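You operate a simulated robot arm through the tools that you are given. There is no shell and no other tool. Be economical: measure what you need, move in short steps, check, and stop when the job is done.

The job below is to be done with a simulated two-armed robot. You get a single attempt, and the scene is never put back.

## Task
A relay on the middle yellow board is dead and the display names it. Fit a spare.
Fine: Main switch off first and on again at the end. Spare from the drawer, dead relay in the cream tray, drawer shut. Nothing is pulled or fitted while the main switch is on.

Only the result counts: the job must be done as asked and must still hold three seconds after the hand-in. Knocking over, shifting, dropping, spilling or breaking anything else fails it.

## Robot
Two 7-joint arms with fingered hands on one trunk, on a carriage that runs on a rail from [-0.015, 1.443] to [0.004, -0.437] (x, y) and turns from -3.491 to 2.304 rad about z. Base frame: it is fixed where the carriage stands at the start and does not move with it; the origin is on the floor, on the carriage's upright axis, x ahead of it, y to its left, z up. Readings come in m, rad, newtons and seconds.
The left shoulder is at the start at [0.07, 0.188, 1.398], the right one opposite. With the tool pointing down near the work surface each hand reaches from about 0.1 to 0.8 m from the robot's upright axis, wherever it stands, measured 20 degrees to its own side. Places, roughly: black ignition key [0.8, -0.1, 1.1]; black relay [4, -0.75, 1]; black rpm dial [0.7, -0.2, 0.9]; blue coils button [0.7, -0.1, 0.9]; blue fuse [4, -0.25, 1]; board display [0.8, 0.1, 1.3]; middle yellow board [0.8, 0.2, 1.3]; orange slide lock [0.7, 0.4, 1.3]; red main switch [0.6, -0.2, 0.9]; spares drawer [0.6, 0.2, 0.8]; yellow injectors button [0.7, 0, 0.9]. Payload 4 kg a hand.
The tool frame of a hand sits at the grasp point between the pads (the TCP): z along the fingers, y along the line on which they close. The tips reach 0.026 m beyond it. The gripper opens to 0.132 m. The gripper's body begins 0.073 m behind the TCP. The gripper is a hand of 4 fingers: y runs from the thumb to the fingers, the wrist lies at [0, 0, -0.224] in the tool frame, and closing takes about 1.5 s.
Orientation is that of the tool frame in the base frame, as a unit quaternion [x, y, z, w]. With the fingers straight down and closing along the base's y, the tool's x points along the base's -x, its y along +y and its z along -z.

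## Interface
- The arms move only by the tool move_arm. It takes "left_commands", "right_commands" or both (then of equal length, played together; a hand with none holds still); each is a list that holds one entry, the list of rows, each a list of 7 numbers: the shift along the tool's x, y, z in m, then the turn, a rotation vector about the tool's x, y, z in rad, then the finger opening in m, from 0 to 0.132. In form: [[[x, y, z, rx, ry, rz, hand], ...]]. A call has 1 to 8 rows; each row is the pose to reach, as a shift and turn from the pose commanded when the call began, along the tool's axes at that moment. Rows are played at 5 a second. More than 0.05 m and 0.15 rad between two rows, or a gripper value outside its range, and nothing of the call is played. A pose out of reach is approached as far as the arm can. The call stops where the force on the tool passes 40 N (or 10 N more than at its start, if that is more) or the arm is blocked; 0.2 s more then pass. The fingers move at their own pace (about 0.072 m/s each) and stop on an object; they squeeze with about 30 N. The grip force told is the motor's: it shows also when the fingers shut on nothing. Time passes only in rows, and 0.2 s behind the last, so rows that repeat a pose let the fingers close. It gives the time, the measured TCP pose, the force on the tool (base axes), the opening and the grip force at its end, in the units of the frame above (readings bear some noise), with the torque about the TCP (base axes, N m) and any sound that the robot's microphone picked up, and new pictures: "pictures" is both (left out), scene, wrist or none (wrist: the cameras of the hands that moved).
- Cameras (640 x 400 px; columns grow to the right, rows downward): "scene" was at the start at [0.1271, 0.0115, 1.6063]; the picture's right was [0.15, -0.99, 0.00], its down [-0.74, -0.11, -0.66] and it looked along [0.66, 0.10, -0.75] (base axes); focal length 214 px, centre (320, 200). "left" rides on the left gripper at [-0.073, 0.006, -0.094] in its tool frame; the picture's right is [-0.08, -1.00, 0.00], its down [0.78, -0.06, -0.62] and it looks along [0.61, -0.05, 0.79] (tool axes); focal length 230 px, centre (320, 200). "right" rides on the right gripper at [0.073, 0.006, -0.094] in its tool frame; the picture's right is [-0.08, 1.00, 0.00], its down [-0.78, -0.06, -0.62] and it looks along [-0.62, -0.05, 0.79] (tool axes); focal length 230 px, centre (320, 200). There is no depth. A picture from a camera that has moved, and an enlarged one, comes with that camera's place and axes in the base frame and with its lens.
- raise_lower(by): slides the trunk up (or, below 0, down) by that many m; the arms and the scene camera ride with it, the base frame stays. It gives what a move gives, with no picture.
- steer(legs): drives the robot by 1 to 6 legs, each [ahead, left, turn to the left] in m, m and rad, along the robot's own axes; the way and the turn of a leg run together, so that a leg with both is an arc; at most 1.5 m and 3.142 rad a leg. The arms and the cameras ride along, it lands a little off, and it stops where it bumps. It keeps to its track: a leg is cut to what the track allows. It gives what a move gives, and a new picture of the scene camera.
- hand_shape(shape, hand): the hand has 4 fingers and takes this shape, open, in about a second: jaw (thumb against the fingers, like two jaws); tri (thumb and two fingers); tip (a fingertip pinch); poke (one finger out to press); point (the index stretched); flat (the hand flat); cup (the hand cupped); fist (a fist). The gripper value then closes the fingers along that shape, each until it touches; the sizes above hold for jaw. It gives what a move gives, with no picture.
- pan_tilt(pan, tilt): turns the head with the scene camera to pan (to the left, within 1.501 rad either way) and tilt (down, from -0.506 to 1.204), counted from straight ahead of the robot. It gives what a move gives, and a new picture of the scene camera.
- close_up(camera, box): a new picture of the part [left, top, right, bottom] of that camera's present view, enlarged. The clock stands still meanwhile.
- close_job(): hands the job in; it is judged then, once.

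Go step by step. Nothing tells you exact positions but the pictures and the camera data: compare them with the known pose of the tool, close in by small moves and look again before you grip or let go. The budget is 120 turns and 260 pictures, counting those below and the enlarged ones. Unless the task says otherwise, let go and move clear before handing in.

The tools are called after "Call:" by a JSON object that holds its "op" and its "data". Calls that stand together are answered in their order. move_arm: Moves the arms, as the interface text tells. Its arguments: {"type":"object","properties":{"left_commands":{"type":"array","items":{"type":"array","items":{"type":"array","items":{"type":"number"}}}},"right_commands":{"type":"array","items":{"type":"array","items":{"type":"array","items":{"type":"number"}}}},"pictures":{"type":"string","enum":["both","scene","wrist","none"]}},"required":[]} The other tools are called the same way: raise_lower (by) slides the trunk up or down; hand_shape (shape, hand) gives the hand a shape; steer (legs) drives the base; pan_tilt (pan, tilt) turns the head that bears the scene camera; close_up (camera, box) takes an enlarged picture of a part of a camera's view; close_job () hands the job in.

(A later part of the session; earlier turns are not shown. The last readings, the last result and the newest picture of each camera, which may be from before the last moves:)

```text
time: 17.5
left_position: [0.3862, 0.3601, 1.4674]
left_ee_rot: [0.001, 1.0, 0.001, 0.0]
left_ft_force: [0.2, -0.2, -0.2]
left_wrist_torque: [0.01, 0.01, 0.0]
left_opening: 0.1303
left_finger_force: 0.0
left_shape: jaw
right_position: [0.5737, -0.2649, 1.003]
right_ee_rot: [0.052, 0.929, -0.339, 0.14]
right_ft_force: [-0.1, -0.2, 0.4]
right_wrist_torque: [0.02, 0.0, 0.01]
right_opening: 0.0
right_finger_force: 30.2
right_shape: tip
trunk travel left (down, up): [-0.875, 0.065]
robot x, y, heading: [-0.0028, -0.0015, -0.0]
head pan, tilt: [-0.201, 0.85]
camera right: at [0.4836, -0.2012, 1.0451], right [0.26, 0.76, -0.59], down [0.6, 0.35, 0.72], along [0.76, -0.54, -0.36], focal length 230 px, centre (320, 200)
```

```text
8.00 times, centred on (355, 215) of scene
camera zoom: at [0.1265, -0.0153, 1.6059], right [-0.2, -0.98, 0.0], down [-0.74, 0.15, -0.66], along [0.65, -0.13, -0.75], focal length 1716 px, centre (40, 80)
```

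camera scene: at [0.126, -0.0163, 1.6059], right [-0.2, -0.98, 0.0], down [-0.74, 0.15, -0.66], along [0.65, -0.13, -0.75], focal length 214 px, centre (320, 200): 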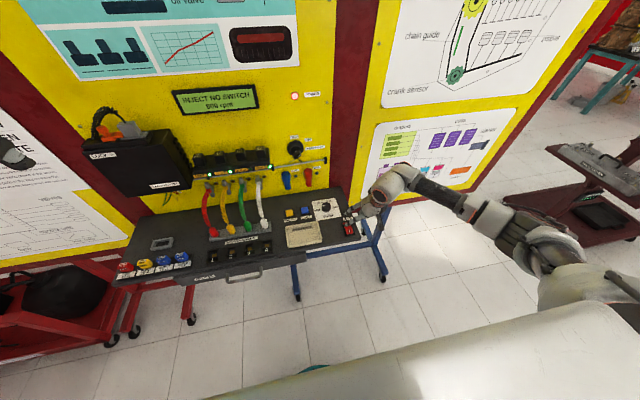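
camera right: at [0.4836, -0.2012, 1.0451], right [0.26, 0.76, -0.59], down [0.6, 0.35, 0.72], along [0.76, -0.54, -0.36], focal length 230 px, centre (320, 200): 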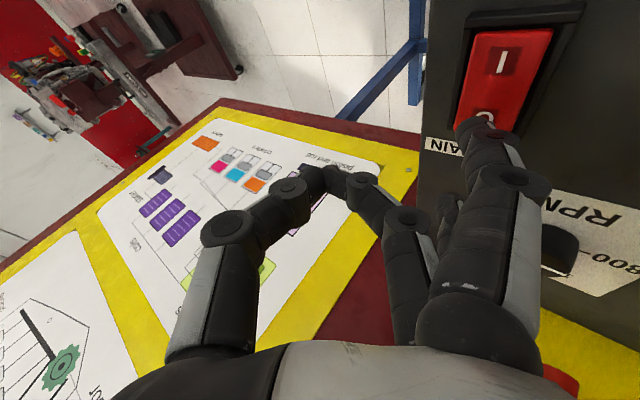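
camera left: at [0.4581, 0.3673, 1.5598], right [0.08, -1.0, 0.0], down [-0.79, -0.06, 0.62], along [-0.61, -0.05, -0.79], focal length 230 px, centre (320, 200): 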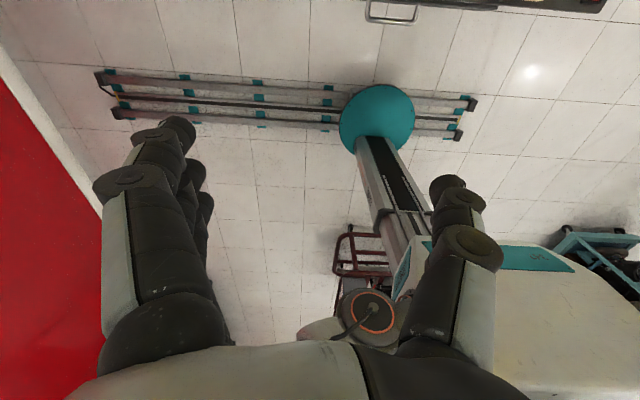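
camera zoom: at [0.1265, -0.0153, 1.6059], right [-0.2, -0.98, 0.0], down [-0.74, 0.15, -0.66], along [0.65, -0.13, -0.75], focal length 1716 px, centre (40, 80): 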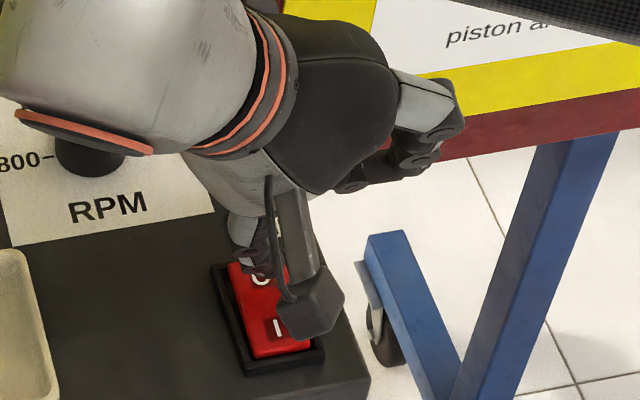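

Tip is on the O symbol. Pressing straight down.

Call:
{"op": "move_arm", "data": {"right_commands": [[[0.0012, 0.0025, 0.0029, 0, 0, 0, 0], [0.0024, 0.0049, 0.0058, 0, 0, 0, 0], [0.0035, 0.0074, 0.0087, 0, 0, 0, 0], [0.0047, 0.0099, 0.0116, 0, 0, 0, 0], [0.0059, 0.0124, 0.0146, 0, 0, 0, 0]]], "pictures": "none"}}

Call:
{"op": "close_up", "data": {"camera": "scene", "box": [160, 80, 400, 250]}}

Call:
{"op": "close_up", "data": {"camera": "right", "box": [400, 0, 560, 160]}}

```text
time: 18.8
left_position: [0.3881, 0.3586, 1.4663]
left_ee_rot: [-0.001, 1.0, -0.001, -0.001]
left_ft_force: [0.1, -0.3, 0.2]
left_wrist_torque: [0.01, 0.02, -0.01]
left_opening: 0.1304
left_finger_force: 0.0
left_shape: jaw
right_position: [0.5773, -0.266, 0.9863]
right_ee_rot: [0.054, 0.928, -0.338, 0.144]
right_ft_force: [-0.8, -0.1, 1.3]
right_wrist_torque: [0.13, 0.09, 0.04]
right_opening: 0.0
right_finger_force: 30.1
right_shape: tip
trunk travel left (down, up): [-0.875, 0.065]
robot x, y, heading: [0.0, -0.0029, -0.006]
head pan, tilt: [-0.201, 0.85]
stopped in row 5 (right hand): the force on the tool passed its limit at 42 N (the readings are from after the stop); the commanded pose is now the measured one
```

```text
2.35 times, centred on (280, 165) of scene
camera zoom: at [0.1264, -0.016, 1.6054], right [-0.2, -0.98, 0.0], down [-0.74, 0.15, -0.66], along [0.65, -0.13, -0.75], focal length 505 px, centre (414, 282)
```

zoom: 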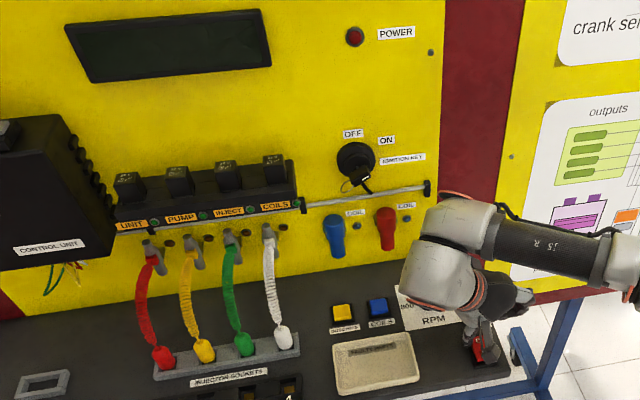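

```text
2.50 times, centred on (480, 80) of right
camera zoom: at [0.4864, -0.2009, 1.0277], right [0.27, 0.76, -0.59], down [0.59, 0.35, 0.73], along [0.76, -0.55, -0.36], focal length 575 px, centre (-80, 500)
```

zoom: 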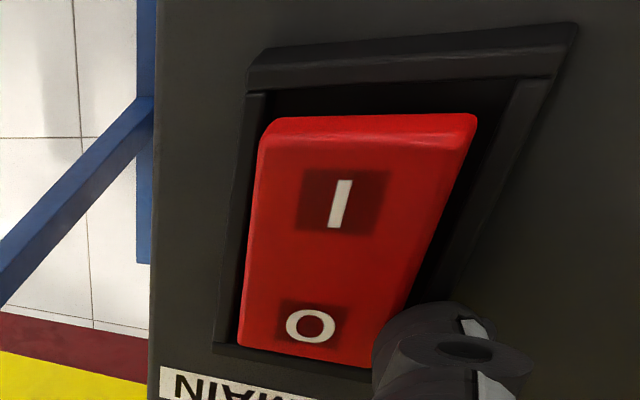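

The switch is off: display and lamps dark. I raise the right hand, keeping its orientation for later, then drive right so that the relay row faces the left arm.

Call:
{"op": "move_arm", "data": {"right_commands": [[[-0.0132, -0.0278, -0.0328, 0, 0, 0, 0], [-0.0265, -0.0556, -0.0655, 0, 0, 0, 0], [-0.0108, -0.0965, -0.0749, 0, 0, 0, 0], [0.0049, -0.1374, -0.0842, 0, 0, 0, 0], [0.0206, -0.1784, -0.0936, 0, 0, 0, 0], [0.0363, -0.219, -0.103, 0, 0, 0, 0]]], "pictures": "none"}}

Call:
{"op": "steer", "data": {"legs": [[0, -0.15, 0]]}}

Call:
{"op": "pan_tilt", "data": {"pan": 0.25, "tilt": 0.8}}

```text
time: 20.2
left_position: [0.3852, 0.3582, 1.4672]
left_ee_rot: [0.0, 1.0, 0.0, 0.0]
left_ft_force: [-0.6, 0.5, 0.9]
left_wrist_torque: [0.0, -0.02, 0.02]
left_opening: 0.1301
left_finger_force: 0.0
left_shape: jaw
right_position: [0.4748, -0.3667, 1.1852]
right_ee_rot: [0.054, 0.929, -0.337, 0.144]
right_ft_force: [-0.8, 0.2, 0.8]
right_wrist_torque: [0.02, 0.0, 0.02]
right_opening: 0.0
right_finger_force: 29.7
right_shape: tip
trunk travel left (down, up): [-0.875, 0.065]
robot x, y, heading: [0.0002, 0.0001, 0.002]
head pan, tilt: [-0.201, 0.85]
```

```text
time: 21.6
left_position: [0.3898, 0.2102, 1.4651]
left_ee_rot: [0.001, 1.0, -0.002, 0.0]
left_ft_force: [0.9, -0.3, -1.4]
left_wrist_torque: [-0.02, -0.03, -0.02]
left_opening: 0.1302
left_finger_force: 0.0
left_shape: jaw
right_position: [0.4782, -0.5166, 1.1858]
right_ee_rot: [0.055, 0.928, -0.34, 0.143]
right_ft_force: [0.5, -0.1, -0.6]
right_wrist_torque: [-0.01, 0.01, 0.0]
right_opening: 0.0
right_finger_force: 29.6
right_shape: tip
trunk travel left (down, up): [-0.875, 0.065]
robot x, y, heading: [0.0016, -0.1559, 0.0]
head pan, tilt: [-0.201, 0.85]
camera scene: at [0.1275, -0.165, 1.6059], right [-0.2, -0.98, 0.0], down [-0.74, 0.15, -0.66], along [0.65, -0.13, -0.75], focal length 214 px, centre (320, 200)
```

scene: 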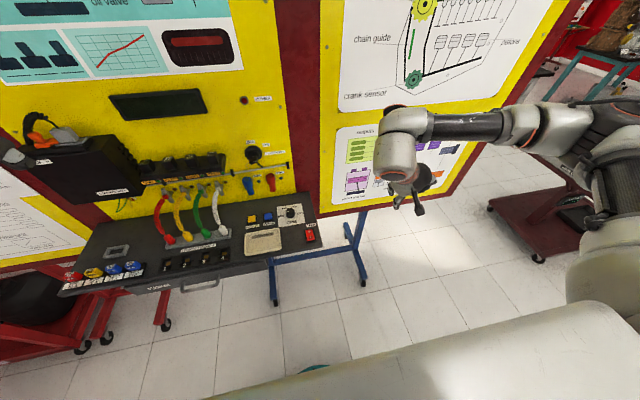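

```text
time: 22.4
left_position: [0.3894, 0.2044, 1.4676]
left_ee_rot: [0.001, 1.0, 0.0, 0.001]
left_ft_force: [0.1, 0.2, 0.9]
left_wrist_torque: [0.04, 0.01, 0.0]
left_opening: 0.13
left_finger_force: 0.1
left_shape: jaw
right_position: [0.4777, -0.5212, 1.1845]
right_ee_rot: [0.054, 0.929, -0.337, 0.144]
right_ft_force: [0.9, -0.3, -0.2]
right_wrist_torque: [-0.03, 0.0, -0.04]
right_opening: 0.0
right_finger_force: 30.5
right_shape: tip
trunk travel left (down, up): [-0.875, 0.065]
robot x, y, heading: [0.0029, -0.1508, -0.005]
head pan, tilt: [0.25, 0.799]
camera scene: at [0.1293, -0.1353, 1.6099], right [0.24, -0.97, 0.0], down [-0.7, -0.17, -0.7], along [0.68, 0.17, -0.72], focal length 214 px, centre (320, 200)
```

scene: 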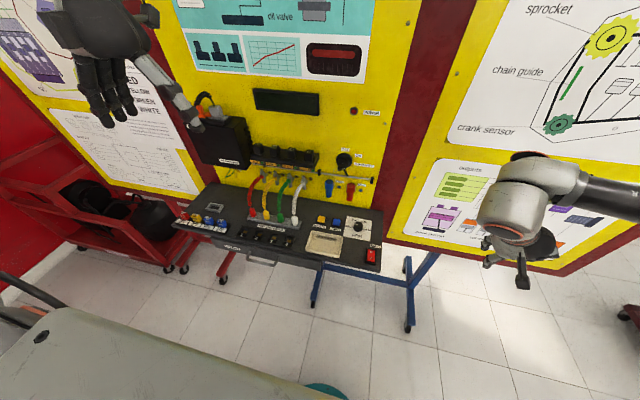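

The right wrist camera faces the board while the left one looks backward, so I'll use the right hand for the relay work. I drive left to about y = 0.35.

Call:
{"op": "steer", "data": {"legs": [[0, 0.5, 0]]}}

Call:
{"op": "hand_shape", "data": {"hand": "right", "shape": "jaw"}}

Call:
{"op": "pan_tilt", "data": {"pan": -0.25, "tilt": 0.8}}

```text
time: 25.4
left_position: [0.3861, 0.7025, 1.4679]
left_ee_rot: [0.001, 1.0, 0.002, -0.001]
left_ft_force: [0.4, 0.4, 0.3]
left_wrist_torque: [0.03, -0.01, -0.03]
left_opening: 0.1302
left_finger_force: 0.1
left_shape: jaw
right_position: [0.473, -0.0231, 1.185]
right_ee_rot: [0.057, 0.928, -0.338, 0.143]
right_ft_force: [0.5, 1.1, -0.3]
right_wrist_torque: [0.03, -0.01, -0.01]
right_opening: 0.0002
right_finger_force: 29.8
right_shape: tip
trunk travel left (down, up): [-0.875, 0.065]
robot x, y, heading: [-0.0001, 0.3466, -0.003]
head pan, tilt: [0.25, 0.799]
camera scene: at [0.1243, 0.3628, 1.6099], right [0.24, -0.97, 0.0], down [-0.7, -0.17, -0.7], along [0.68, 0.17, -0.72], focal length 214 px, centre (320, 200)
```

scene: 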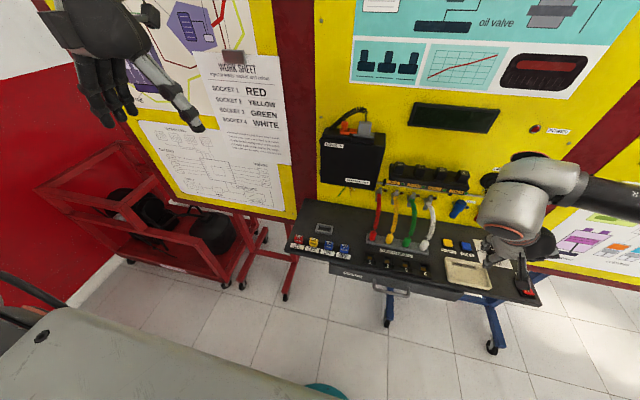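

```text
time: 26.3
left_position: [0.3845, 0.706, 1.466]
left_ee_rot: [0.002, 1.0, -0.001, 0.0]
left_ft_force: [0.1, 0.4, 0.0]
left_wrist_torque: [-0.03, 0.04, 0.03]
left_opening: 0.1299
left_finger_force: 0.3
left_shape: jaw
right_position: [0.4715, -0.0208, 1.1853]
right_ee_rot: [0.056, 0.928, -0.338, 0.144]
right_ft_force: [-0.6, 0.1, 0.5]
right_wrist_torque: [0.01, -0.03, -0.01]
right_opening: 0.1321
right_finger_force: 0.0
right_shape: jaw
trunk travel left (down, up): [-0.875, 0.065]
robot x, y, heading: [-0.0058, 0.3477, -0.002]
head pan, tilt: [0.25, 0.799]
```

```text
time: 27.2
left_position: [0.3856, 0.7046, 1.4666]
left_ee_rot: [0.002, 1.0, -0.001, 0.0]
left_ft_force: [0.2, 0.4, 0.3]
left_wrist_torque: [-0.03, 0.02, 0.03]
left_opening: 0.1302
left_finger_force: 0.0
left_shape: jaw
right_position: [0.4707, -0.0209, 1.1844]
right_ee_rot: [0.056, 0.928, -0.339, 0.143]
right_ft_force: [0.1, -0.3, -0.3]
right_wrist_torque: [-0.02, -0.01, 0.01]
right_opening: 0.1322
right_finger_force: 0.1
right_shape: jaw
trunk travel left (down, up): [-0.875, 0.065]
robot x, y, heading: [-0.0041, 0.3456, -0.003]
head pan, tilt: [-0.25, 0.799]
camera scene: at [0.1241, 0.3253, 1.6099], right [-0.25, -0.97, 0.0], down [-0.69, 0.18, -0.7], along [0.68, -0.17, -0.72], focal length 214 px, centre (320, 200)
```

scene: 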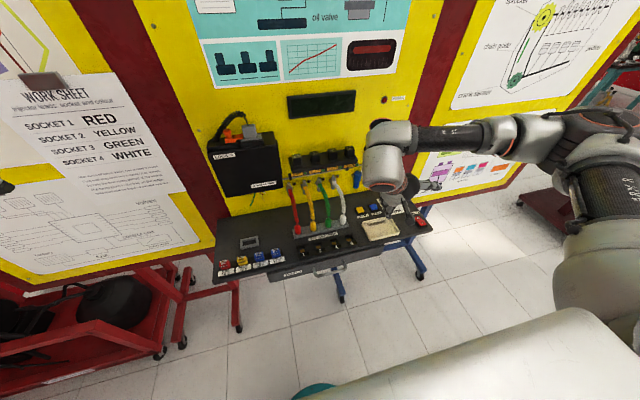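

I unroll the right hand while raising it, then will bring it in front of the relay row.

Call:
{"op": "move_arm", "data": {"right_commands": [[[-0.007, -0.0072, -0.024, -0.14, 0, 0, 0.13], [-0.014, -0.0144, -0.048, -0.28, 0, 0, 0.13], [-0.021, -0.0216, -0.072, -0.42, 0, 0, 0.13], [-0.028, -0.029, -0.096, -0.56, 0, 0, 0.13], [-0.035, -0.036, -0.12, -0.7, 0, 0, 0.13]]], "pictures": "none"}}

```text
time: 28.4
left_position: [0.3854, 0.7034, 1.4678]
left_ee_rot: [0.001, 1.0, 0.0, 0.0]
left_ft_force: [-0.6, 0.3, 0.8]
left_wrist_torque: [0.04, -0.04, 0.03]
left_opening: 0.1304
left_finger_force: 0.0
left_shape: jaw
right_position: [0.4693, 0.0275, 1.3046]
right_ee_rot: [0.003, 0.988, 0.002, 0.153]
right_ft_force: [0.4, -0.2, 0.2]
right_wrist_torque: [0.0, -0.03, 0.0]
right_opening: 0.1302
right_finger_force: 0.1
right_shape: jaw
trunk travel left (down, up): [-0.875, 0.065]
robot x, y, heading: [-0.0058, 0.345, -0.003]
head pan, tilt: [-0.25, 0.799]
```

Call:
{"op": "move_arm", "data": {"right_commands": [[[-0.036, 0.023, 0.0114, 0, 0, 0, 0.13], [-0.072, 0.046, 0.0228, 0, 0, 0, 0.13], [-0.107, 0.07, 0.034, 0, 0, 0, 0.13], [-0.143, 0.093, 0.0455, 0, 0, 0, 0.13]]], "pictures": "wrist"}}

Call:
{"op": "close_up", "data": {"camera": "scene", "box": [240, 110, 400, 210]}}

```text
time: 29.4
left_position: [0.388, 0.7062, 1.4658]
left_ee_rot: [0.002, 1.0, 0.0, -0.001]
left_ft_force: [-0.1, 0.4, 0.0]
left_wrist_torque: [-0.04, 0.02, -0.01]
left_opening: 0.13
left_finger_force: 0.0
left_shape: jaw
right_position: [0.6237, 0.1208, 1.3045]
right_ee_rot: [0.004, 0.988, -0.001, 0.153]
right_ft_force: [0.4, 0.1, 0.5]
right_wrist_torque: [0.0, 0.01, 0.0]
right_opening: 0.1302
right_finger_force: 0.1
right_shape: jaw
trunk travel left (down, up): [-0.875, 0.065]
robot x, y, heading: [-0.0024, 0.3474, -0.002]
head pan, tilt: [-0.25, 0.799]
camera right: at [0.5263, 0.1271, 1.3703], right [0.08, 1.0, 0.02], down [0.56, -0.07, 0.82], along [0.82, -0.05, -0.56], focal length 230 px, centre (320, 200)
```

right: 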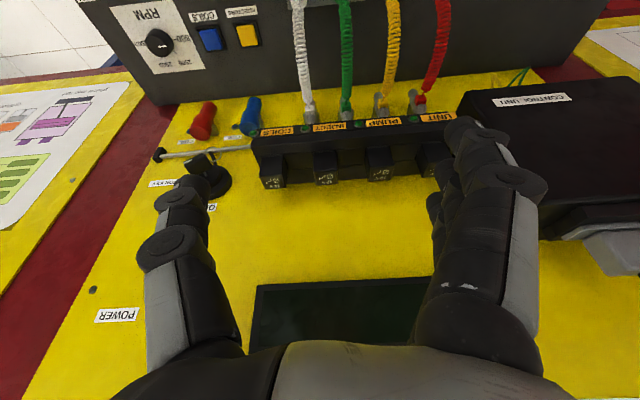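

```text
4.00 times, centred on (320, 160) of scene
camera zoom: at [0.1266, 0.3275, 1.6097], right [-0.25, -0.97, 0.0], down [-0.7, 0.18, -0.7], along [0.67, -0.18, -0.72], focal length 858 px, centre (320, 360)
```

zoom: 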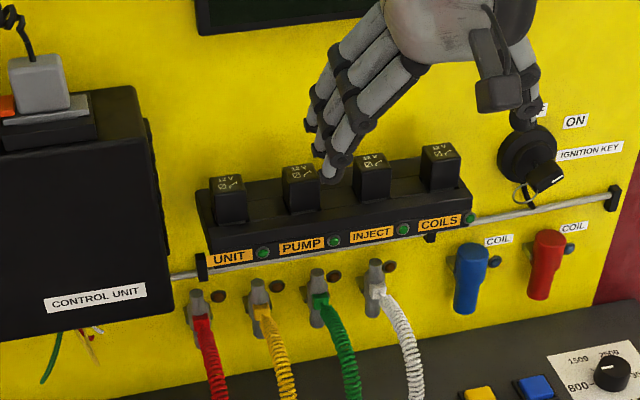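

Call:
{"op": "close_up", "data": {"camera": "right", "box": [230, 90, 470, 240]}}

Call:
{"op": "close_up", "data": {"camera": "scene", "box": [285, 140, 365, 190]}}

```text
2.67 times, centred on (350, 165) of right
camera zoom: at [0.5263, 0.1271, 1.3703], right [0.08, 1.0, 0.02], down [0.56, -0.07, 0.82], along [0.82, -0.05, -0.56], focal length 614 px, centre (240, 293)
```

zoom: 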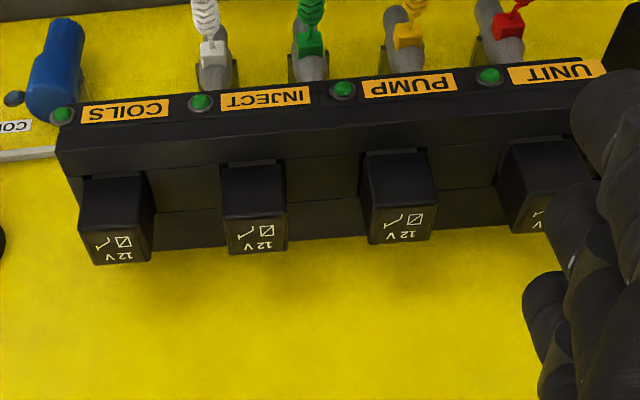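

```text
8.00 times, centred on (325, 165) of scene
camera zoom: at [0.1266, 0.3275, 1.6097], right [-0.25, -0.97, 0.0], down [-0.7, 0.18, -0.7], along [0.67, -0.18, -0.72], focal length 1716 px, centre (280, 480)
```

zoom: 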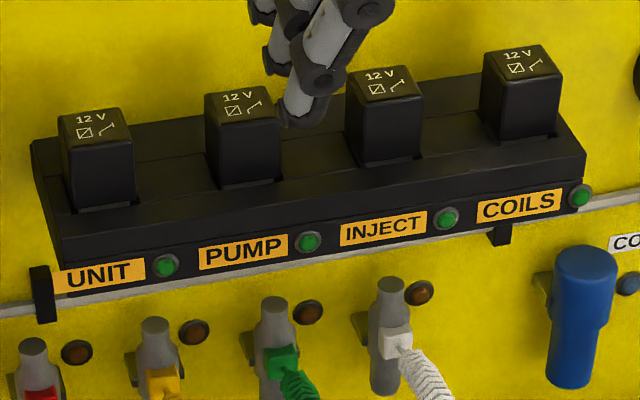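

Relay INJECT's top is at about [0.725, 0.123, 1.203], only about 1 cm off the wall. I'll check the "tri" shape as it may leave more room by the wall.

Call:
{"op": "hand_shape", "data": {"hand": "right", "shape": "tri"}}

Call:
{"op": "move_arm", "data": {"right_commands": [[[0, 0, 0, 0, 0, 0, 0.05], [0, 0, 0, 0, 0, 0, 0.05], [0, 0, 0, 0, 0, 0, 0.05], [0, 0, 0, 0, 0, 0, 0.05]]], "pictures": "wrist"}}

Call:
{"op": "close_up", "data": {"camera": "scene", "box": [270, 90, 400, 190]}}

```text
time: 30.3
left_position: [0.3838, 0.7038, 1.467]
left_ee_rot: [0.002, 1.0, 0.0, 0.0]
left_ft_force: [-0.6, 0.4, -0.7]
left_wrist_torque: [0.01, -0.02, 0.01]
left_opening: 0.1302
left_finger_force: 0.0
left_shape: jaw
right_position: [0.6204, 0.1201, 1.3058]
right_ee_rot: [0.004, 0.988, 0.0, 0.154]
right_ft_force: [-0.4, -0.1, 0.9]
right_wrist_torque: [-0.03, 0.01, 0.02]
right_opening: 0.1319
right_finger_force: 0.0
right_shape: tri
trunk travel left (down, up): [-0.875, 0.065]
robot x, y, heading: [-0.0025, 0.3474, -0.006]
head pan, tilt: [-0.25, 0.799]
```

```text
time: 31.3
left_position: [0.3862, 0.7041, 1.4666]
left_ee_rot: [0.002, 1.0, 0.0, 0.0]
left_ft_force: [0.4, -0.7, 0.0]
left_wrist_torque: [0.02, -0.01, -0.02]
left_opening: 0.1304
left_finger_force: 0.1
left_shape: jaw
right_position: [0.6213, 0.1203, 1.3051]
right_ee_rot: [0.003, 0.988, 0.001, 0.154]
right_ft_force: [-0.2, -0.2, -0.6]
right_wrist_torque: [0.02, -0.01, 0.01]
right_opening: 0.0506
right_finger_force: 0.1
right_shape: tri
trunk travel left (down, up): [-0.875, 0.065]
robot x, y, heading: [-0.005, 0.3468, -0.004]
head pan, tilt: [-0.25, 0.799]
camera right: at [0.524, 0.1253, 1.3708], right [0.08, 1.0, 0.03], down [0.56, -0.07, 0.83], along [0.82, -0.05, -0.56], focal length 230 px, centre (320, 200)
```

right: 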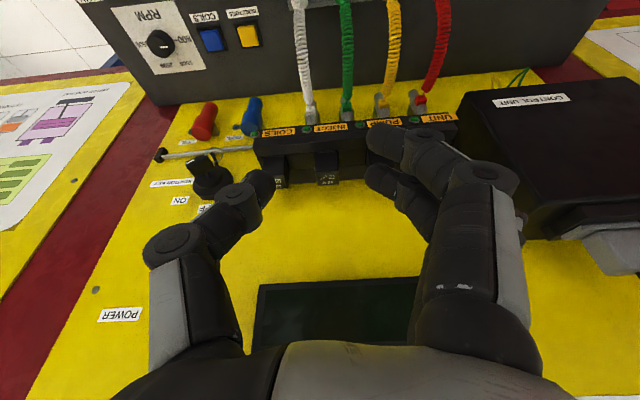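

```text
4.00 times, centred on (335, 140) of scene
camera zoom: at [0.1243, 0.3256, 1.6099], right [-0.25, -0.97, 0.0], down [-0.69, 0.18, -0.7], along [0.67, -0.17, -0.72], focal length 858 px, centre (260, 440)
```

zoom: 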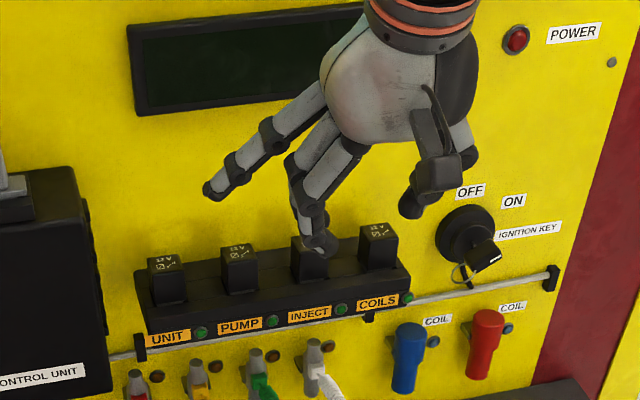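

Wall is actually ~0.786 in x, so there's about 5 cm behind the relay; the jaw shape works. I set the jaw to 0.055 and approach to just above the INJECT relay.

Call:
{"op": "hand_shape", "data": {"hand": "right", "shape": "jaw"}}

Call:
{"op": "move_arm", "data": {"right_commands": [[[0, 0, 0, 0, 0, 0, 0.055], [0, 0, 0, 0, 0, 0, 0.055], [0, 0, 0, 0, 0, 0, 0.055], [-0.022, 0.001, 0.02, 0, 0, 0, 0.055], [-0.045, 0.002, 0.04, 0, 0, 0, 0.055], [-0.0713, 0.003, 0.06, 0, 0, 0, 0.055], [-0.0713, 0.003, 0.08, 0, 0, 0, 0.055]]], "pictures": "wrist"}}

Call:
{"op": "close_up", "data": {"camera": "scene", "box": [270, 110, 380, 190]}}

```text
time: 32.2
left_position: [0.3848, 0.7041, 1.4666]
left_ee_rot: [0.002, 1.0, 0.0, 0.0]
left_ft_force: [0.0, 0.5, -0.4]
left_wrist_torque: [-0.03, 0.0, -0.03]
left_opening: 0.1303
left_finger_force: 0.0
left_shape: jaw
right_position: [0.6213, 0.1201, 1.3047]
right_ee_rot: [0.004, 0.988, -0.001, 0.154]
right_ft_force: [0.3, 0.7, 0.0]
right_wrist_torque: [0.0, -0.01, 0.01]
right_opening: 0.1317
right_finger_force: 0.0
right_shape: jaw
trunk travel left (down, up): [-0.875, 0.065]
robot x, y, heading: [-0.0036, 0.3454, -0.002]
head pan, tilt: [-0.25, 0.799]
```

```text
time: 33.8
left_position: [0.3848, 0.7043, 1.4669]
left_ee_rot: [0.002, 1.0, -0.001, 0.001]
left_ft_force: [0.2, 0.8, -0.3]
left_wrist_torque: [-0.04, -0.01, -0.03]
left_opening: 0.1301
left_finger_force: 0.0
left_shape: jaw
right_position: [0.7133, 0.121, 1.25]
right_ee_rot: [0.005, 0.988, 0.0, 0.154]
right_ft_force: [1.1, 0.1, 0.2]
right_wrist_torque: [-0.02, -0.01, 0.0]
right_opening: 0.0556
right_finger_force: 0.1
right_shape: jaw
trunk travel left (down, up): [-0.875, 0.065]
robot x, y, heading: [-0.0046, 0.3504, -0.001]
head pan, tilt: [-0.25, 0.799]
camera right: at [0.6161, 0.1266, 1.3165], right [0.08, 1.0, 0.03], down [0.56, -0.07, 0.83], along [0.82, -0.05, -0.56], focal length 230 px, centre (320, 200)
```

right: 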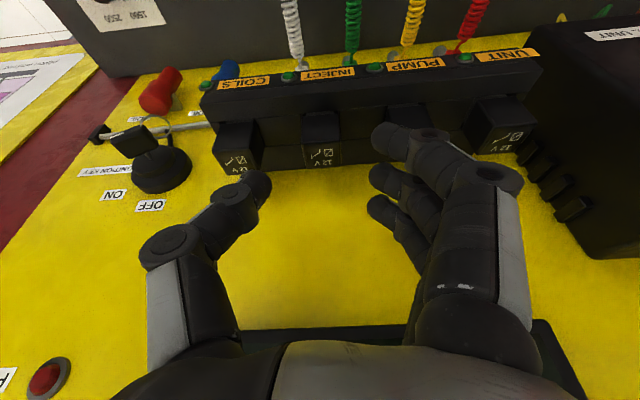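

```text
5.00 times, centred on (325, 150) of scene
camera zoom: at [0.1245, 0.3251, 1.6099], right [-0.25, -0.97, 0.0], down [-0.69, 0.18, -0.7], along [0.67, -0.17, -0.72], focal length 1072 px, centre (295, 450)
```

zoom: 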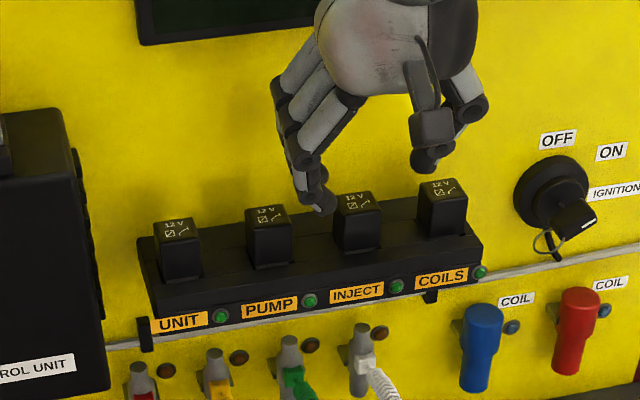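

Alignment looks good laterally. I lower onto the relay with the jaw open around it.

Call:
{"op": "move_arm", "data": {"right_commands": [[[0.0019, 0.002, 0.011, 0, 0, 0, 0.055], [0.0039, 0.002, 0.022, 0, 0, 0, 0.055], [0.0058, 0.002, 0.033, 0, 0, 0, 0.055], [0.0077, 0.002, 0.0437, 0, 0, 0, 0.055]]], "pictures": "wrist"}}

Call:
{"op": "close_up", "data": {"camera": "scene", "box": [285, 130, 365, 190]}}

Call:
{"op": "close_up", "data": {"camera": "right", "box": [200, 80, 440, 230]}}

```text
time: 34.8
left_position: [0.385, 0.7051, 1.4673]
left_ee_rot: [0.003, 1.0, 0.0, 0.0]
left_ft_force: [0.4, 0.1, -0.4]
left_wrist_torque: [-0.02, -0.05, 0.0]
left_opening: 0.1304
left_finger_force: 0.1
left_shape: jaw
right_position: [0.7198, 0.1241, 1.2072]
right_ee_rot: [0.003, 0.988, 0.0, 0.154]
right_ft_force: [-0.6, -0.7, 0.6]
right_wrist_torque: [0.01, -0.01, -0.05]
right_opening: 0.0553
right_finger_force: 0.0
right_shape: jaw
trunk travel left (down, up): [-0.875, 0.065]
robot x, y, heading: [-0.0003, 0.3438, -0.0]
head pan, tilt: [-0.25, 0.799]
camera right: at [0.6219, 0.1292, 1.2729], right [0.08, 1.0, 0.03], down [0.56, -0.07, 0.83], along [0.82, -0.05, -0.56], focal length 230 px, centre (320, 200)
```

right: 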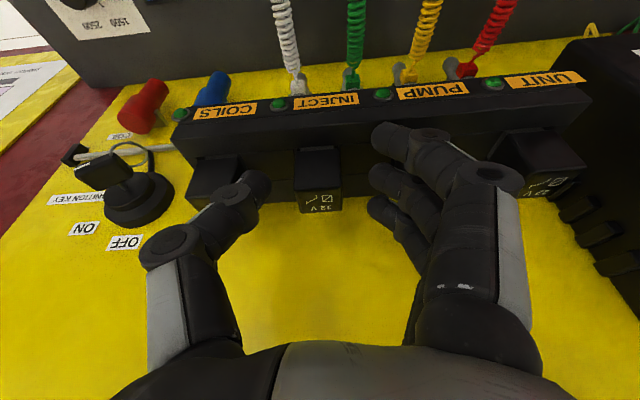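

```text
6.67 times, centred on (325, 160) of scene
camera zoom: at [0.1243, 0.3254, 1.6099], right [-0.25, -0.97, 0.0], down [-0.69, 0.18, -0.7], along [0.67, -0.17, -0.72], focal length 1430 px, centre (287, 467)
```

zoom: 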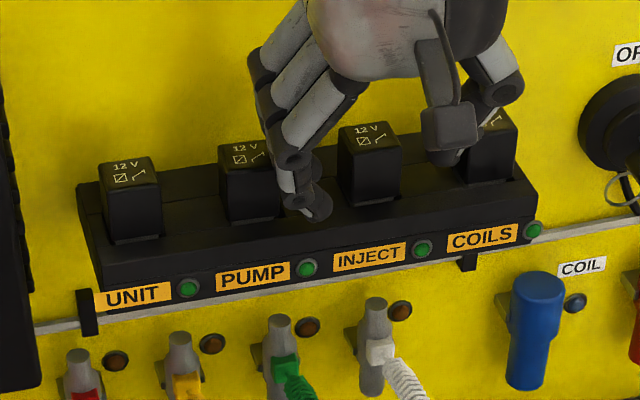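

```text
2.67 times, centred on (320, 155) of right
camera zoom: at [0.6219, 0.1292, 1.2729], right [0.08, 1.0, 0.03], down [0.56, -0.07, 0.83], along [0.82, -0.05, -0.56], focal length 614 px, centre (320, 320)
```

zoom: 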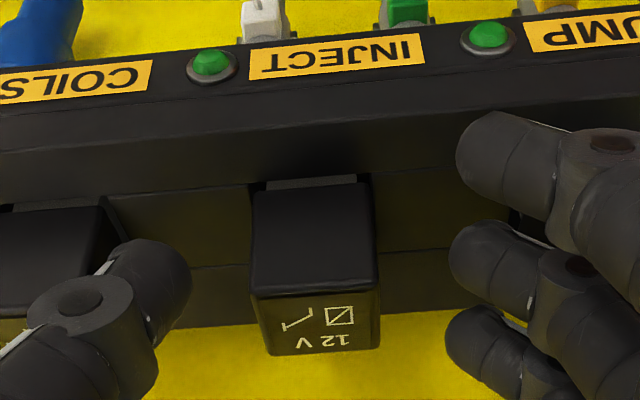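

The relay sits centred between thumb and fingers. Closing.

Call:
{"op": "move_arm", "data": {"right_commands": [[[0, 0, 0, 0, 0, 0, 0.04], [0, 0, 0, 0, 0, 0, 0.03], [0, 0, 0, 0, 0, 0, 0.0], [0, 0, 0, 0, 0, 0, 0.0], [0, 0, 0, 0, 0, 0, 0.0], [0, 0, 0, 0, 0, 0, 0.0]]], "pictures": "wrist"}}

Call:
{"op": "close_up", "data": {"camera": "scene", "box": [285, 130, 365, 190]}}

```text
time: 36.2
left_position: [0.3857, 0.7051, 1.4673]
left_ee_rot: [0.002, 1.0, 0.0, -0.001]
left_ft_force: [-0.4, 0.4, 0.3]
left_wrist_torque: [0.02, -0.02, 0.01]
left_opening: 0.1303
left_finger_force: 0.1
left_shape: jaw
right_position: [0.7198, 0.1234, 1.2075]
right_ee_rot: [0.003, 0.988, 0.0, 0.153]
right_ft_force: [0.1, -0.5, -0.5]
right_wrist_torque: [-0.03, 0.02, -0.01]
right_opening: 0.0148
right_finger_force: 29.7
right_shape: jaw
trunk travel left (down, up): [-0.875, 0.065]
robot x, y, heading: [-0.003, 0.3483, -0.002]
head pan, tilt: [-0.25, 0.799]
camera right: at [0.6216, 0.1293, 1.2731], right [0.08, 1.0, 0.03], down [0.56, -0.07, 0.83], along [0.82, -0.05, -0.56], focal length 230 px, centre (320, 200)
```

right: 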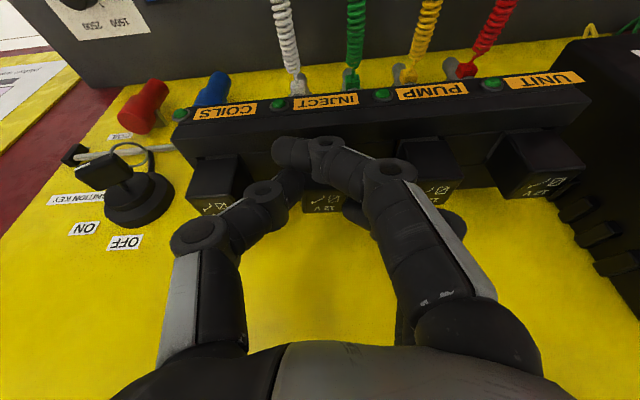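

```text
6.67 times, centred on (325, 160) of scene
camera zoom: at [0.1241, 0.3255, 1.6099], right [-0.25, -0.97, 0.0], down [-0.69, 0.18, -0.7], along [0.67, -0.17, -0.72], focal length 1430 px, centre (287, 467)
```

zoom: 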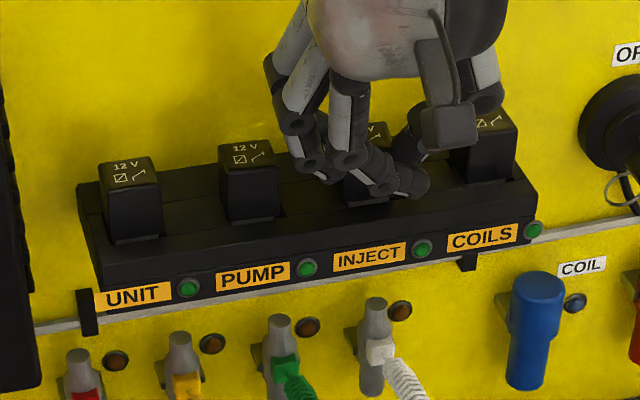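

Thumb and two fingers hold the relay. Pulling straight up.

Call:
{"op": "move_arm", "data": {"right_commands": [[[-0.003, 0, -0.0095, 0, 0, 0, 0], [-0.0061, 0, -0.019, 0, 0, 0, 0], [-0.0091, 0, -0.0286, 0, 0, 0, 0], [-0.0122, 0, -0.038, 0, 0, 0, 0], [-0.0152, 0, -0.0477, 0, 0, 0, 0], [-0.0213, 0, -0.0667, 0, 0, 0, 0]]], "pictures": "wrist"}}

Call:
{"op": "close_up", "data": {"camera": "scene", "box": [270, 120, 370, 190]}}

```text
time: 37.6
left_position: [0.385, 0.7053, 1.4682]
left_ee_rot: [0.002, 1.0, 0.0, 0.001]
left_ft_force: [0.5, 0.0, -0.3]
left_wrist_torque: [0.02, 0.04, -0.01]
left_opening: 0.1303
left_finger_force: 0.1
left_shape: jaw
right_position: [0.7181, 0.1248, 1.2772]
right_ee_rot: [0.004, 0.988, 0.0, 0.154]
right_ft_force: [0.7, -1.4, -0.8]
right_wrist_torque: [-0.02, -0.02, -0.01]
right_opening: 0.0147
right_finger_force: 30.0
right_shape: jaw
trunk travel left (down, up): [-0.875, 0.065]
robot x, y, heading: [-0.0066, 0.3462, -0.003]
head pan, tilt: [-0.25, 0.799]
camera right: at [0.6207, 0.1307, 1.3432], right [0.08, 1.0, 0.03], down [0.56, -0.07, 0.83], along [0.82, -0.05, -0.56], focal length 230 px, centre (320, 200)
```

right: 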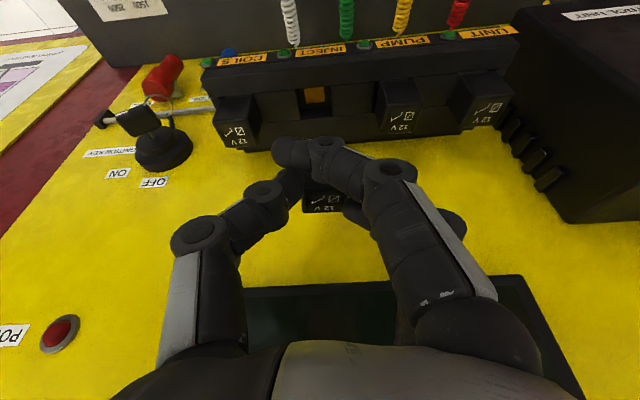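

```text
5.71 times, centred on (320, 155) of scene
camera zoom: at [0.1237, 0.3258, 1.6099], right [-0.25, -0.97, 0.0], down [-0.69, 0.18, -0.7], along [0.68, -0.17, -0.72], focal length 1226 px, centre (320, 457)
```

zoom: 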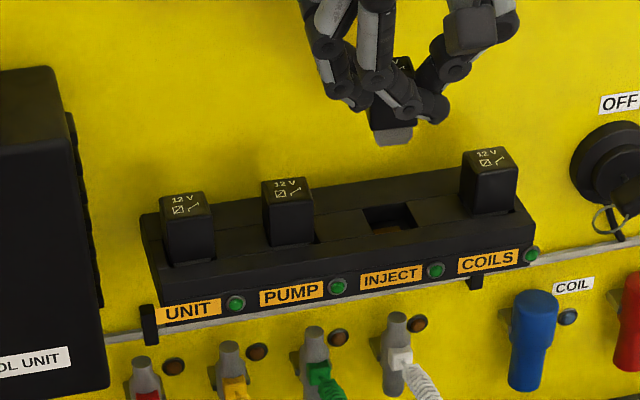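

The dead relay is out, and the socket is open. I carry it back and over to above the cream tray.

Call:
{"op": "move_arm", "data": {"right_commands": [[[0.0369, 0, -0.0118, 0, 0, 0, 0], [0.0738, 0, -0.0236, 0, 0, 0, 0], [0.1108, 0, -0.0353, 0, 0, 0, 0], [0.1477, 0, -0.0471, 0, 0, 0, 0], [0.1553, -0.0425, -0.0233, 0, 0, 0, 0], [0.1628, -0.085, 0.0005, 0, 0, 0, 0], [0.1704, -0.1275, 0.0242, 0, 0, 0, 0], [0.178, -0.17, 0.048, 0, 0, 0, 0]]], "pictures": "both"}}

```text
time: 39.4
left_position: [0.3846, 0.703, 1.4683]
left_ee_rot: [0.002, 1.0, 0.001, 0.001]
left_ft_force: [-0.6, 0.4, 0.4]
left_wrist_torque: [0.02, -0.02, -0.03]
left_opening: 0.1302
left_finger_force: 0.0
left_shape: jaw
right_position: [0.5605, -0.0482, 1.1741]
right_ee_rot: [0.003, 0.988, 0.0, 0.154]
right_ft_force: [-0.4, 0.2, -0.3]
right_wrist_torque: [0.03, 0.01, 0.01]
right_opening: 0.0149
right_finger_force: 29.9
right_shape: jaw
trunk travel left (down, up): [-0.875, 0.065]
robot x, y, heading: [-0.0014, 0.3444, -0.0]
head pan, tilt: [-0.25, 0.799]
camera scene: at [0.1233, 0.3232, 1.61], right [-0.25, -0.97, 0.0], down [-0.69, 0.18, -0.7], along [0.68, -0.17, -0.72], focal length 214 px, centre (320, 200)
camera right: at [0.4638, -0.0425, 1.2412], right [0.08, 1.0, 0.03], down [0.56, -0.07, 0.83], along [0.83, -0.05, -0.56], focal length 230 px, centre (320, 200)
```

scene: 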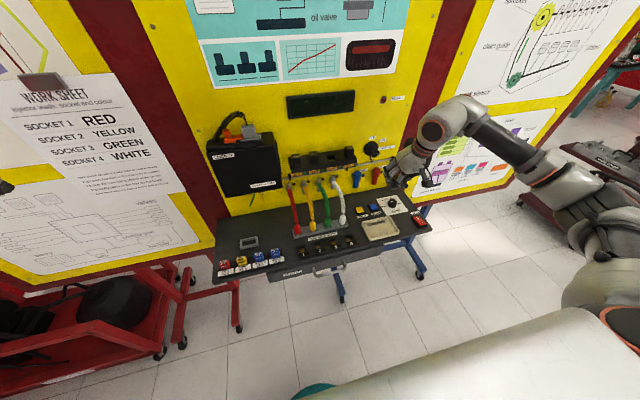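
right: 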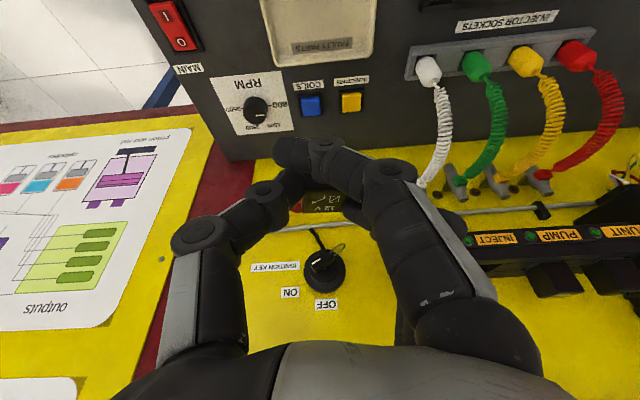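

The relay hangs above the tray. Lowering most of the way.

Call:
{"op": "move_arm", "data": {"right_commands": [[[0.0122, 0.002, 0.038, 0, 0, 0, 0], [0.0243, 0.004, 0.0762, 0, 0, 0, 0], [0.0365, 0.004, 0.1144, 0, 0, 0, 0], [0.0502, 0.004, 0.157, 0, 0, 0, 0]]], "pictures": "wrist"}}

Call:
{"op": "close_up", "data": {"camera": "scene", "box": [330, 170, 440, 260]}}

```text
time: 40.4
left_position: [0.3858, 0.7044, 1.4663]
left_ee_rot: [0.002, 1.0, 0.0, 0.0]
left_ft_force: [-0.6, 0.3, 0.4]
left_wrist_torque: [-0.03, 0.02, 0.01]
left_opening: 0.1304
left_finger_force: 0.2
left_shape: jaw
right_position: [0.5631, -0.0394, 1.0118]
right_ee_rot: [0.004, 0.988, 0.0, 0.153]
right_ft_force: [-0.1, -0.1, 0.2]
right_wrist_torque: [0.02, -0.04, -0.03]
right_opening: 0.0148
right_finger_force: 30.2
right_shape: jaw
trunk travel left (down, up): [-0.875, 0.065]
robot x, y, heading: [-0.0044, 0.3488, -0.007]
head pan, tilt: [-0.25, 0.799]
camera right: at [0.4655, -0.0343, 1.0775], right [0.08, 1.0, 0.03], down [0.56, -0.07, 0.83], along [0.82, -0.05, -0.56], focal length 230 px, centre (320, 200)
```

right: 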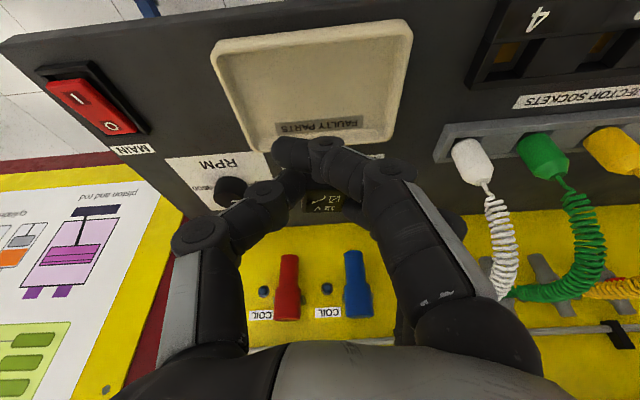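

```text
4.44 times, centred on (385, 215) of scene
camera zoom: at [0.1247, 0.3254, 1.6099], right [-0.25, -0.97, 0.0], down [-0.69, 0.18, -0.7], along [0.67, -0.17, -0.72], focal length 953 px, centre (31, 133)
```

zoom: 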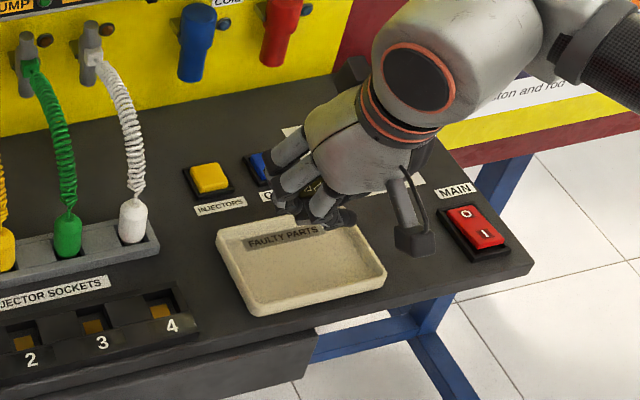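

Tray centre is ~[0.552, -0.04]. I shift slightly toward me and lower gently until contact.

Call:
{"op": "move_arm", "data": {"right_commands": [[[0.0124, 0, -0.004, 0, 0, 0, 0], [0.0154, 0, 0.0055, 0, 0, 0, 0], [0.0185, 0, 0.0151, 0, 0, 0, 0], [0.0203, 0, 0.0208, 0, 0, 0, 0]]], "pictures": "wrist"}}

Call:
{"op": "close_up", "data": {"camera": "scene", "box": [350, 190, 420, 250]}}

```text
time: 41.4
left_position: [0.3844, 0.7051, 1.4664]
left_ee_rot: [0.002, 1.0, 0.001, -0.001]
left_ft_force: [0.1, 0.4, 0.4]
left_wrist_torque: [0.03, 0.0, 0.0]
left_opening: 0.13
left_finger_force: 0.1
left_shape: jaw
right_position: [0.55, -0.0411, 0.9852]
right_ee_rot: [0.004, 0.988, 0.0, 0.154]
right_ft_force: [-0.1, -0.2, 0.4]
right_wrist_torque: [-0.01, 0.0, -0.01]
right_opening: 0.0146
right_finger_force: 29.9
right_shape: jaw
trunk travel left (down, up): [-0.875, 0.065]
robot x, y, heading: [-0.0055, 0.3473, -0.007]
head pan, tilt: [-0.25, 0.799]
camera right: at [0.452, -0.0342, 1.0515], right [0.08, 1.0, 0.03], down [0.56, -0.07, 0.83], along [0.82, -0.05, -0.56], focal length 230 px, centre (320, 200)
```

right: 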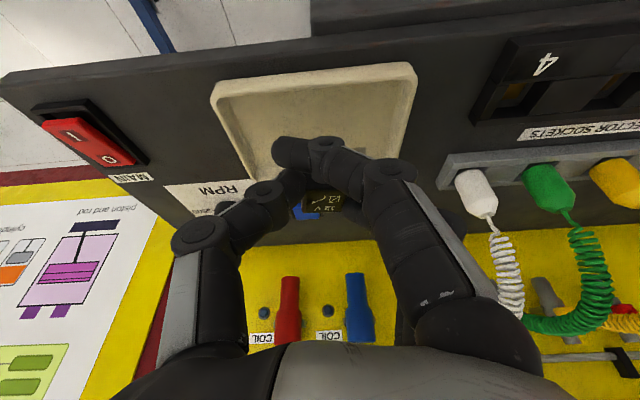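

```text
6.67 times, centred on (385, 220) of scene
camera zoom: at [0.1236, 0.3253, 1.61], right [-0.25, -0.97, 0.0], down [-0.69, 0.18, -0.7], along [0.68, -0.17, -0.72], focal length 1430 px, centre (-113, 67)
```

zoom: 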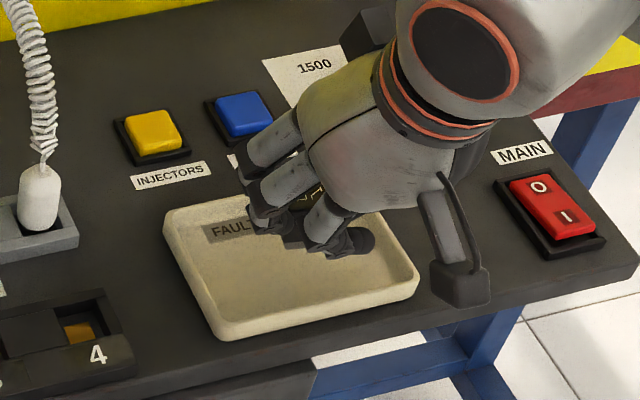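

Call:
{"op": "move_arm", "data": {"right_commands": [[[0.011, 0, 0.0018, 0, 0, 0, 0], [0.0125, 0, 0.0065, 0, 0, 0, 0], [0.0141, 0, 0.0113, 0, 0, 0, 0], [0.0156, 0, 0.0161, 0, 0, 0, 0], [0.0171, 0, 0.0208, 0, 0, 0, 0]]], "pictures": "wrist"}}

Call:
{"op": "close_up", "data": {"camera": "scene", "box": [350, 190, 420, 250]}}

```text
time: 42.6
left_position: [0.3855, 0.7038, 1.4665]
left_ee_rot: [0.001, 1.0, -0.001, 0.001]
left_ft_force: [-0.3, 0.1, 0.4]
left_wrist_torque: [0.04, 0.0, 0.02]
left_opening: 0.1301
left_finger_force: 0.0
left_shape: jaw
right_position: [0.5414, -0.0397, 0.9615]
right_ee_rot: [0.004, 0.988, 0.0, 0.153]
right_ft_force: [0.7, -0.8, 0.2]
right_wrist_torque: [-0.01, 0.02, -0.01]
right_opening: 0.0146
right_finger_force: 30.4
right_shape: jaw
trunk travel left (down, up): [-0.875, 0.065]
robot x, y, heading: [-0.0048, 0.348, -0.003]
head pan, tilt: [-0.25, 0.799]
camera right: at [0.4425, -0.0336, 1.027], right [0.08, 1.0, 0.03], down [0.56, -0.07, 0.83], along [0.82, -0.05, -0.56], focal length 230 px, centre (320, 200)
```

right: 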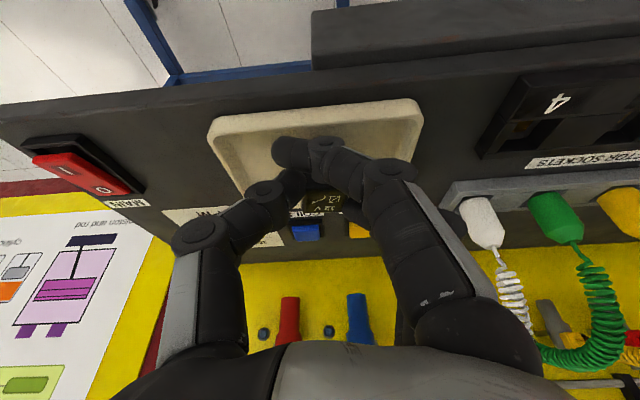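

```text
6.67 times, centred on (385, 220) of scene
camera zoom: at [0.1241, 0.3253, 1.6099], right [-0.25, -0.97, 0.0], down [-0.69, 0.18, -0.7], along [0.67, -0.17, -0.72], focal length 1430 px, centre (-113, 67)
```

zoom: 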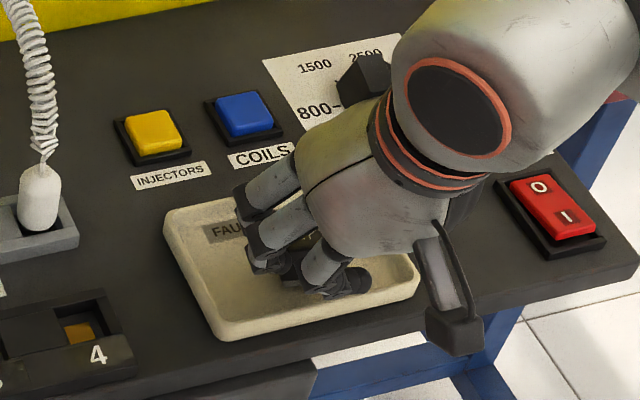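

No contact yet; continuing down slowly.

Call:
{"op": "move_arm", "data": {"right_commands": [[[0.0012, 0, 0.0038, 0, 0, 0, 0], [0.0024, 0, 0.0076, 0, 0, 0, 0], [0.0036, 0, 0.0114, 0, 0, 0, 0], [0.0049, 0, 0.0152, 0, 0, 0, 0]]], "pictures": "none"}}

Call:
{"op": "close_up", "data": {"camera": "right", "box": [200, 80, 440, 230]}}

```text
time: 43.6
left_position: [0.3785, 0.7069, 1.4683]
left_ee_rot: [0.002, 1.0, -0.001, 0.002]
left_ft_force: [0.9, -0.1, -0.1]
left_wrist_torque: [0.02, 0.0, -0.01]
left_opening: 0.1304
left_finger_force: 0.0
left_shape: jaw
right_position: [0.5378, -0.0387, 0.9488]
right_ee_rot: [0.004, 0.988, 0.0, 0.157]
right_ft_force: [-5.0, -4.3, 35.3]
right_wrist_torque: [0.24, -0.36, 0.0]
right_opening: 0.0154
right_finger_force: 29.8
right_shape: jaw
trunk travel left (down, up): [-0.875, 0.065]
robot x, y, heading: [-0.0041, 0.3483, -0.007]
head pan, tilt: [-0.25, 0.799]
```

```text
2.67 times, centred on (320, 155) of right
camera zoom: at [0.4398, -0.0326, 1.0151], right [0.08, 1.0, 0.03], down [0.55, -0.07, 0.83], along [0.83, -0.05, -0.56], focal length 614 px, centre (320, 320)
```

zoom: 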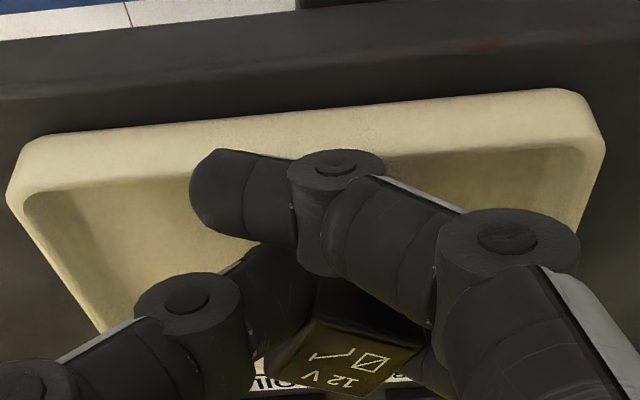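

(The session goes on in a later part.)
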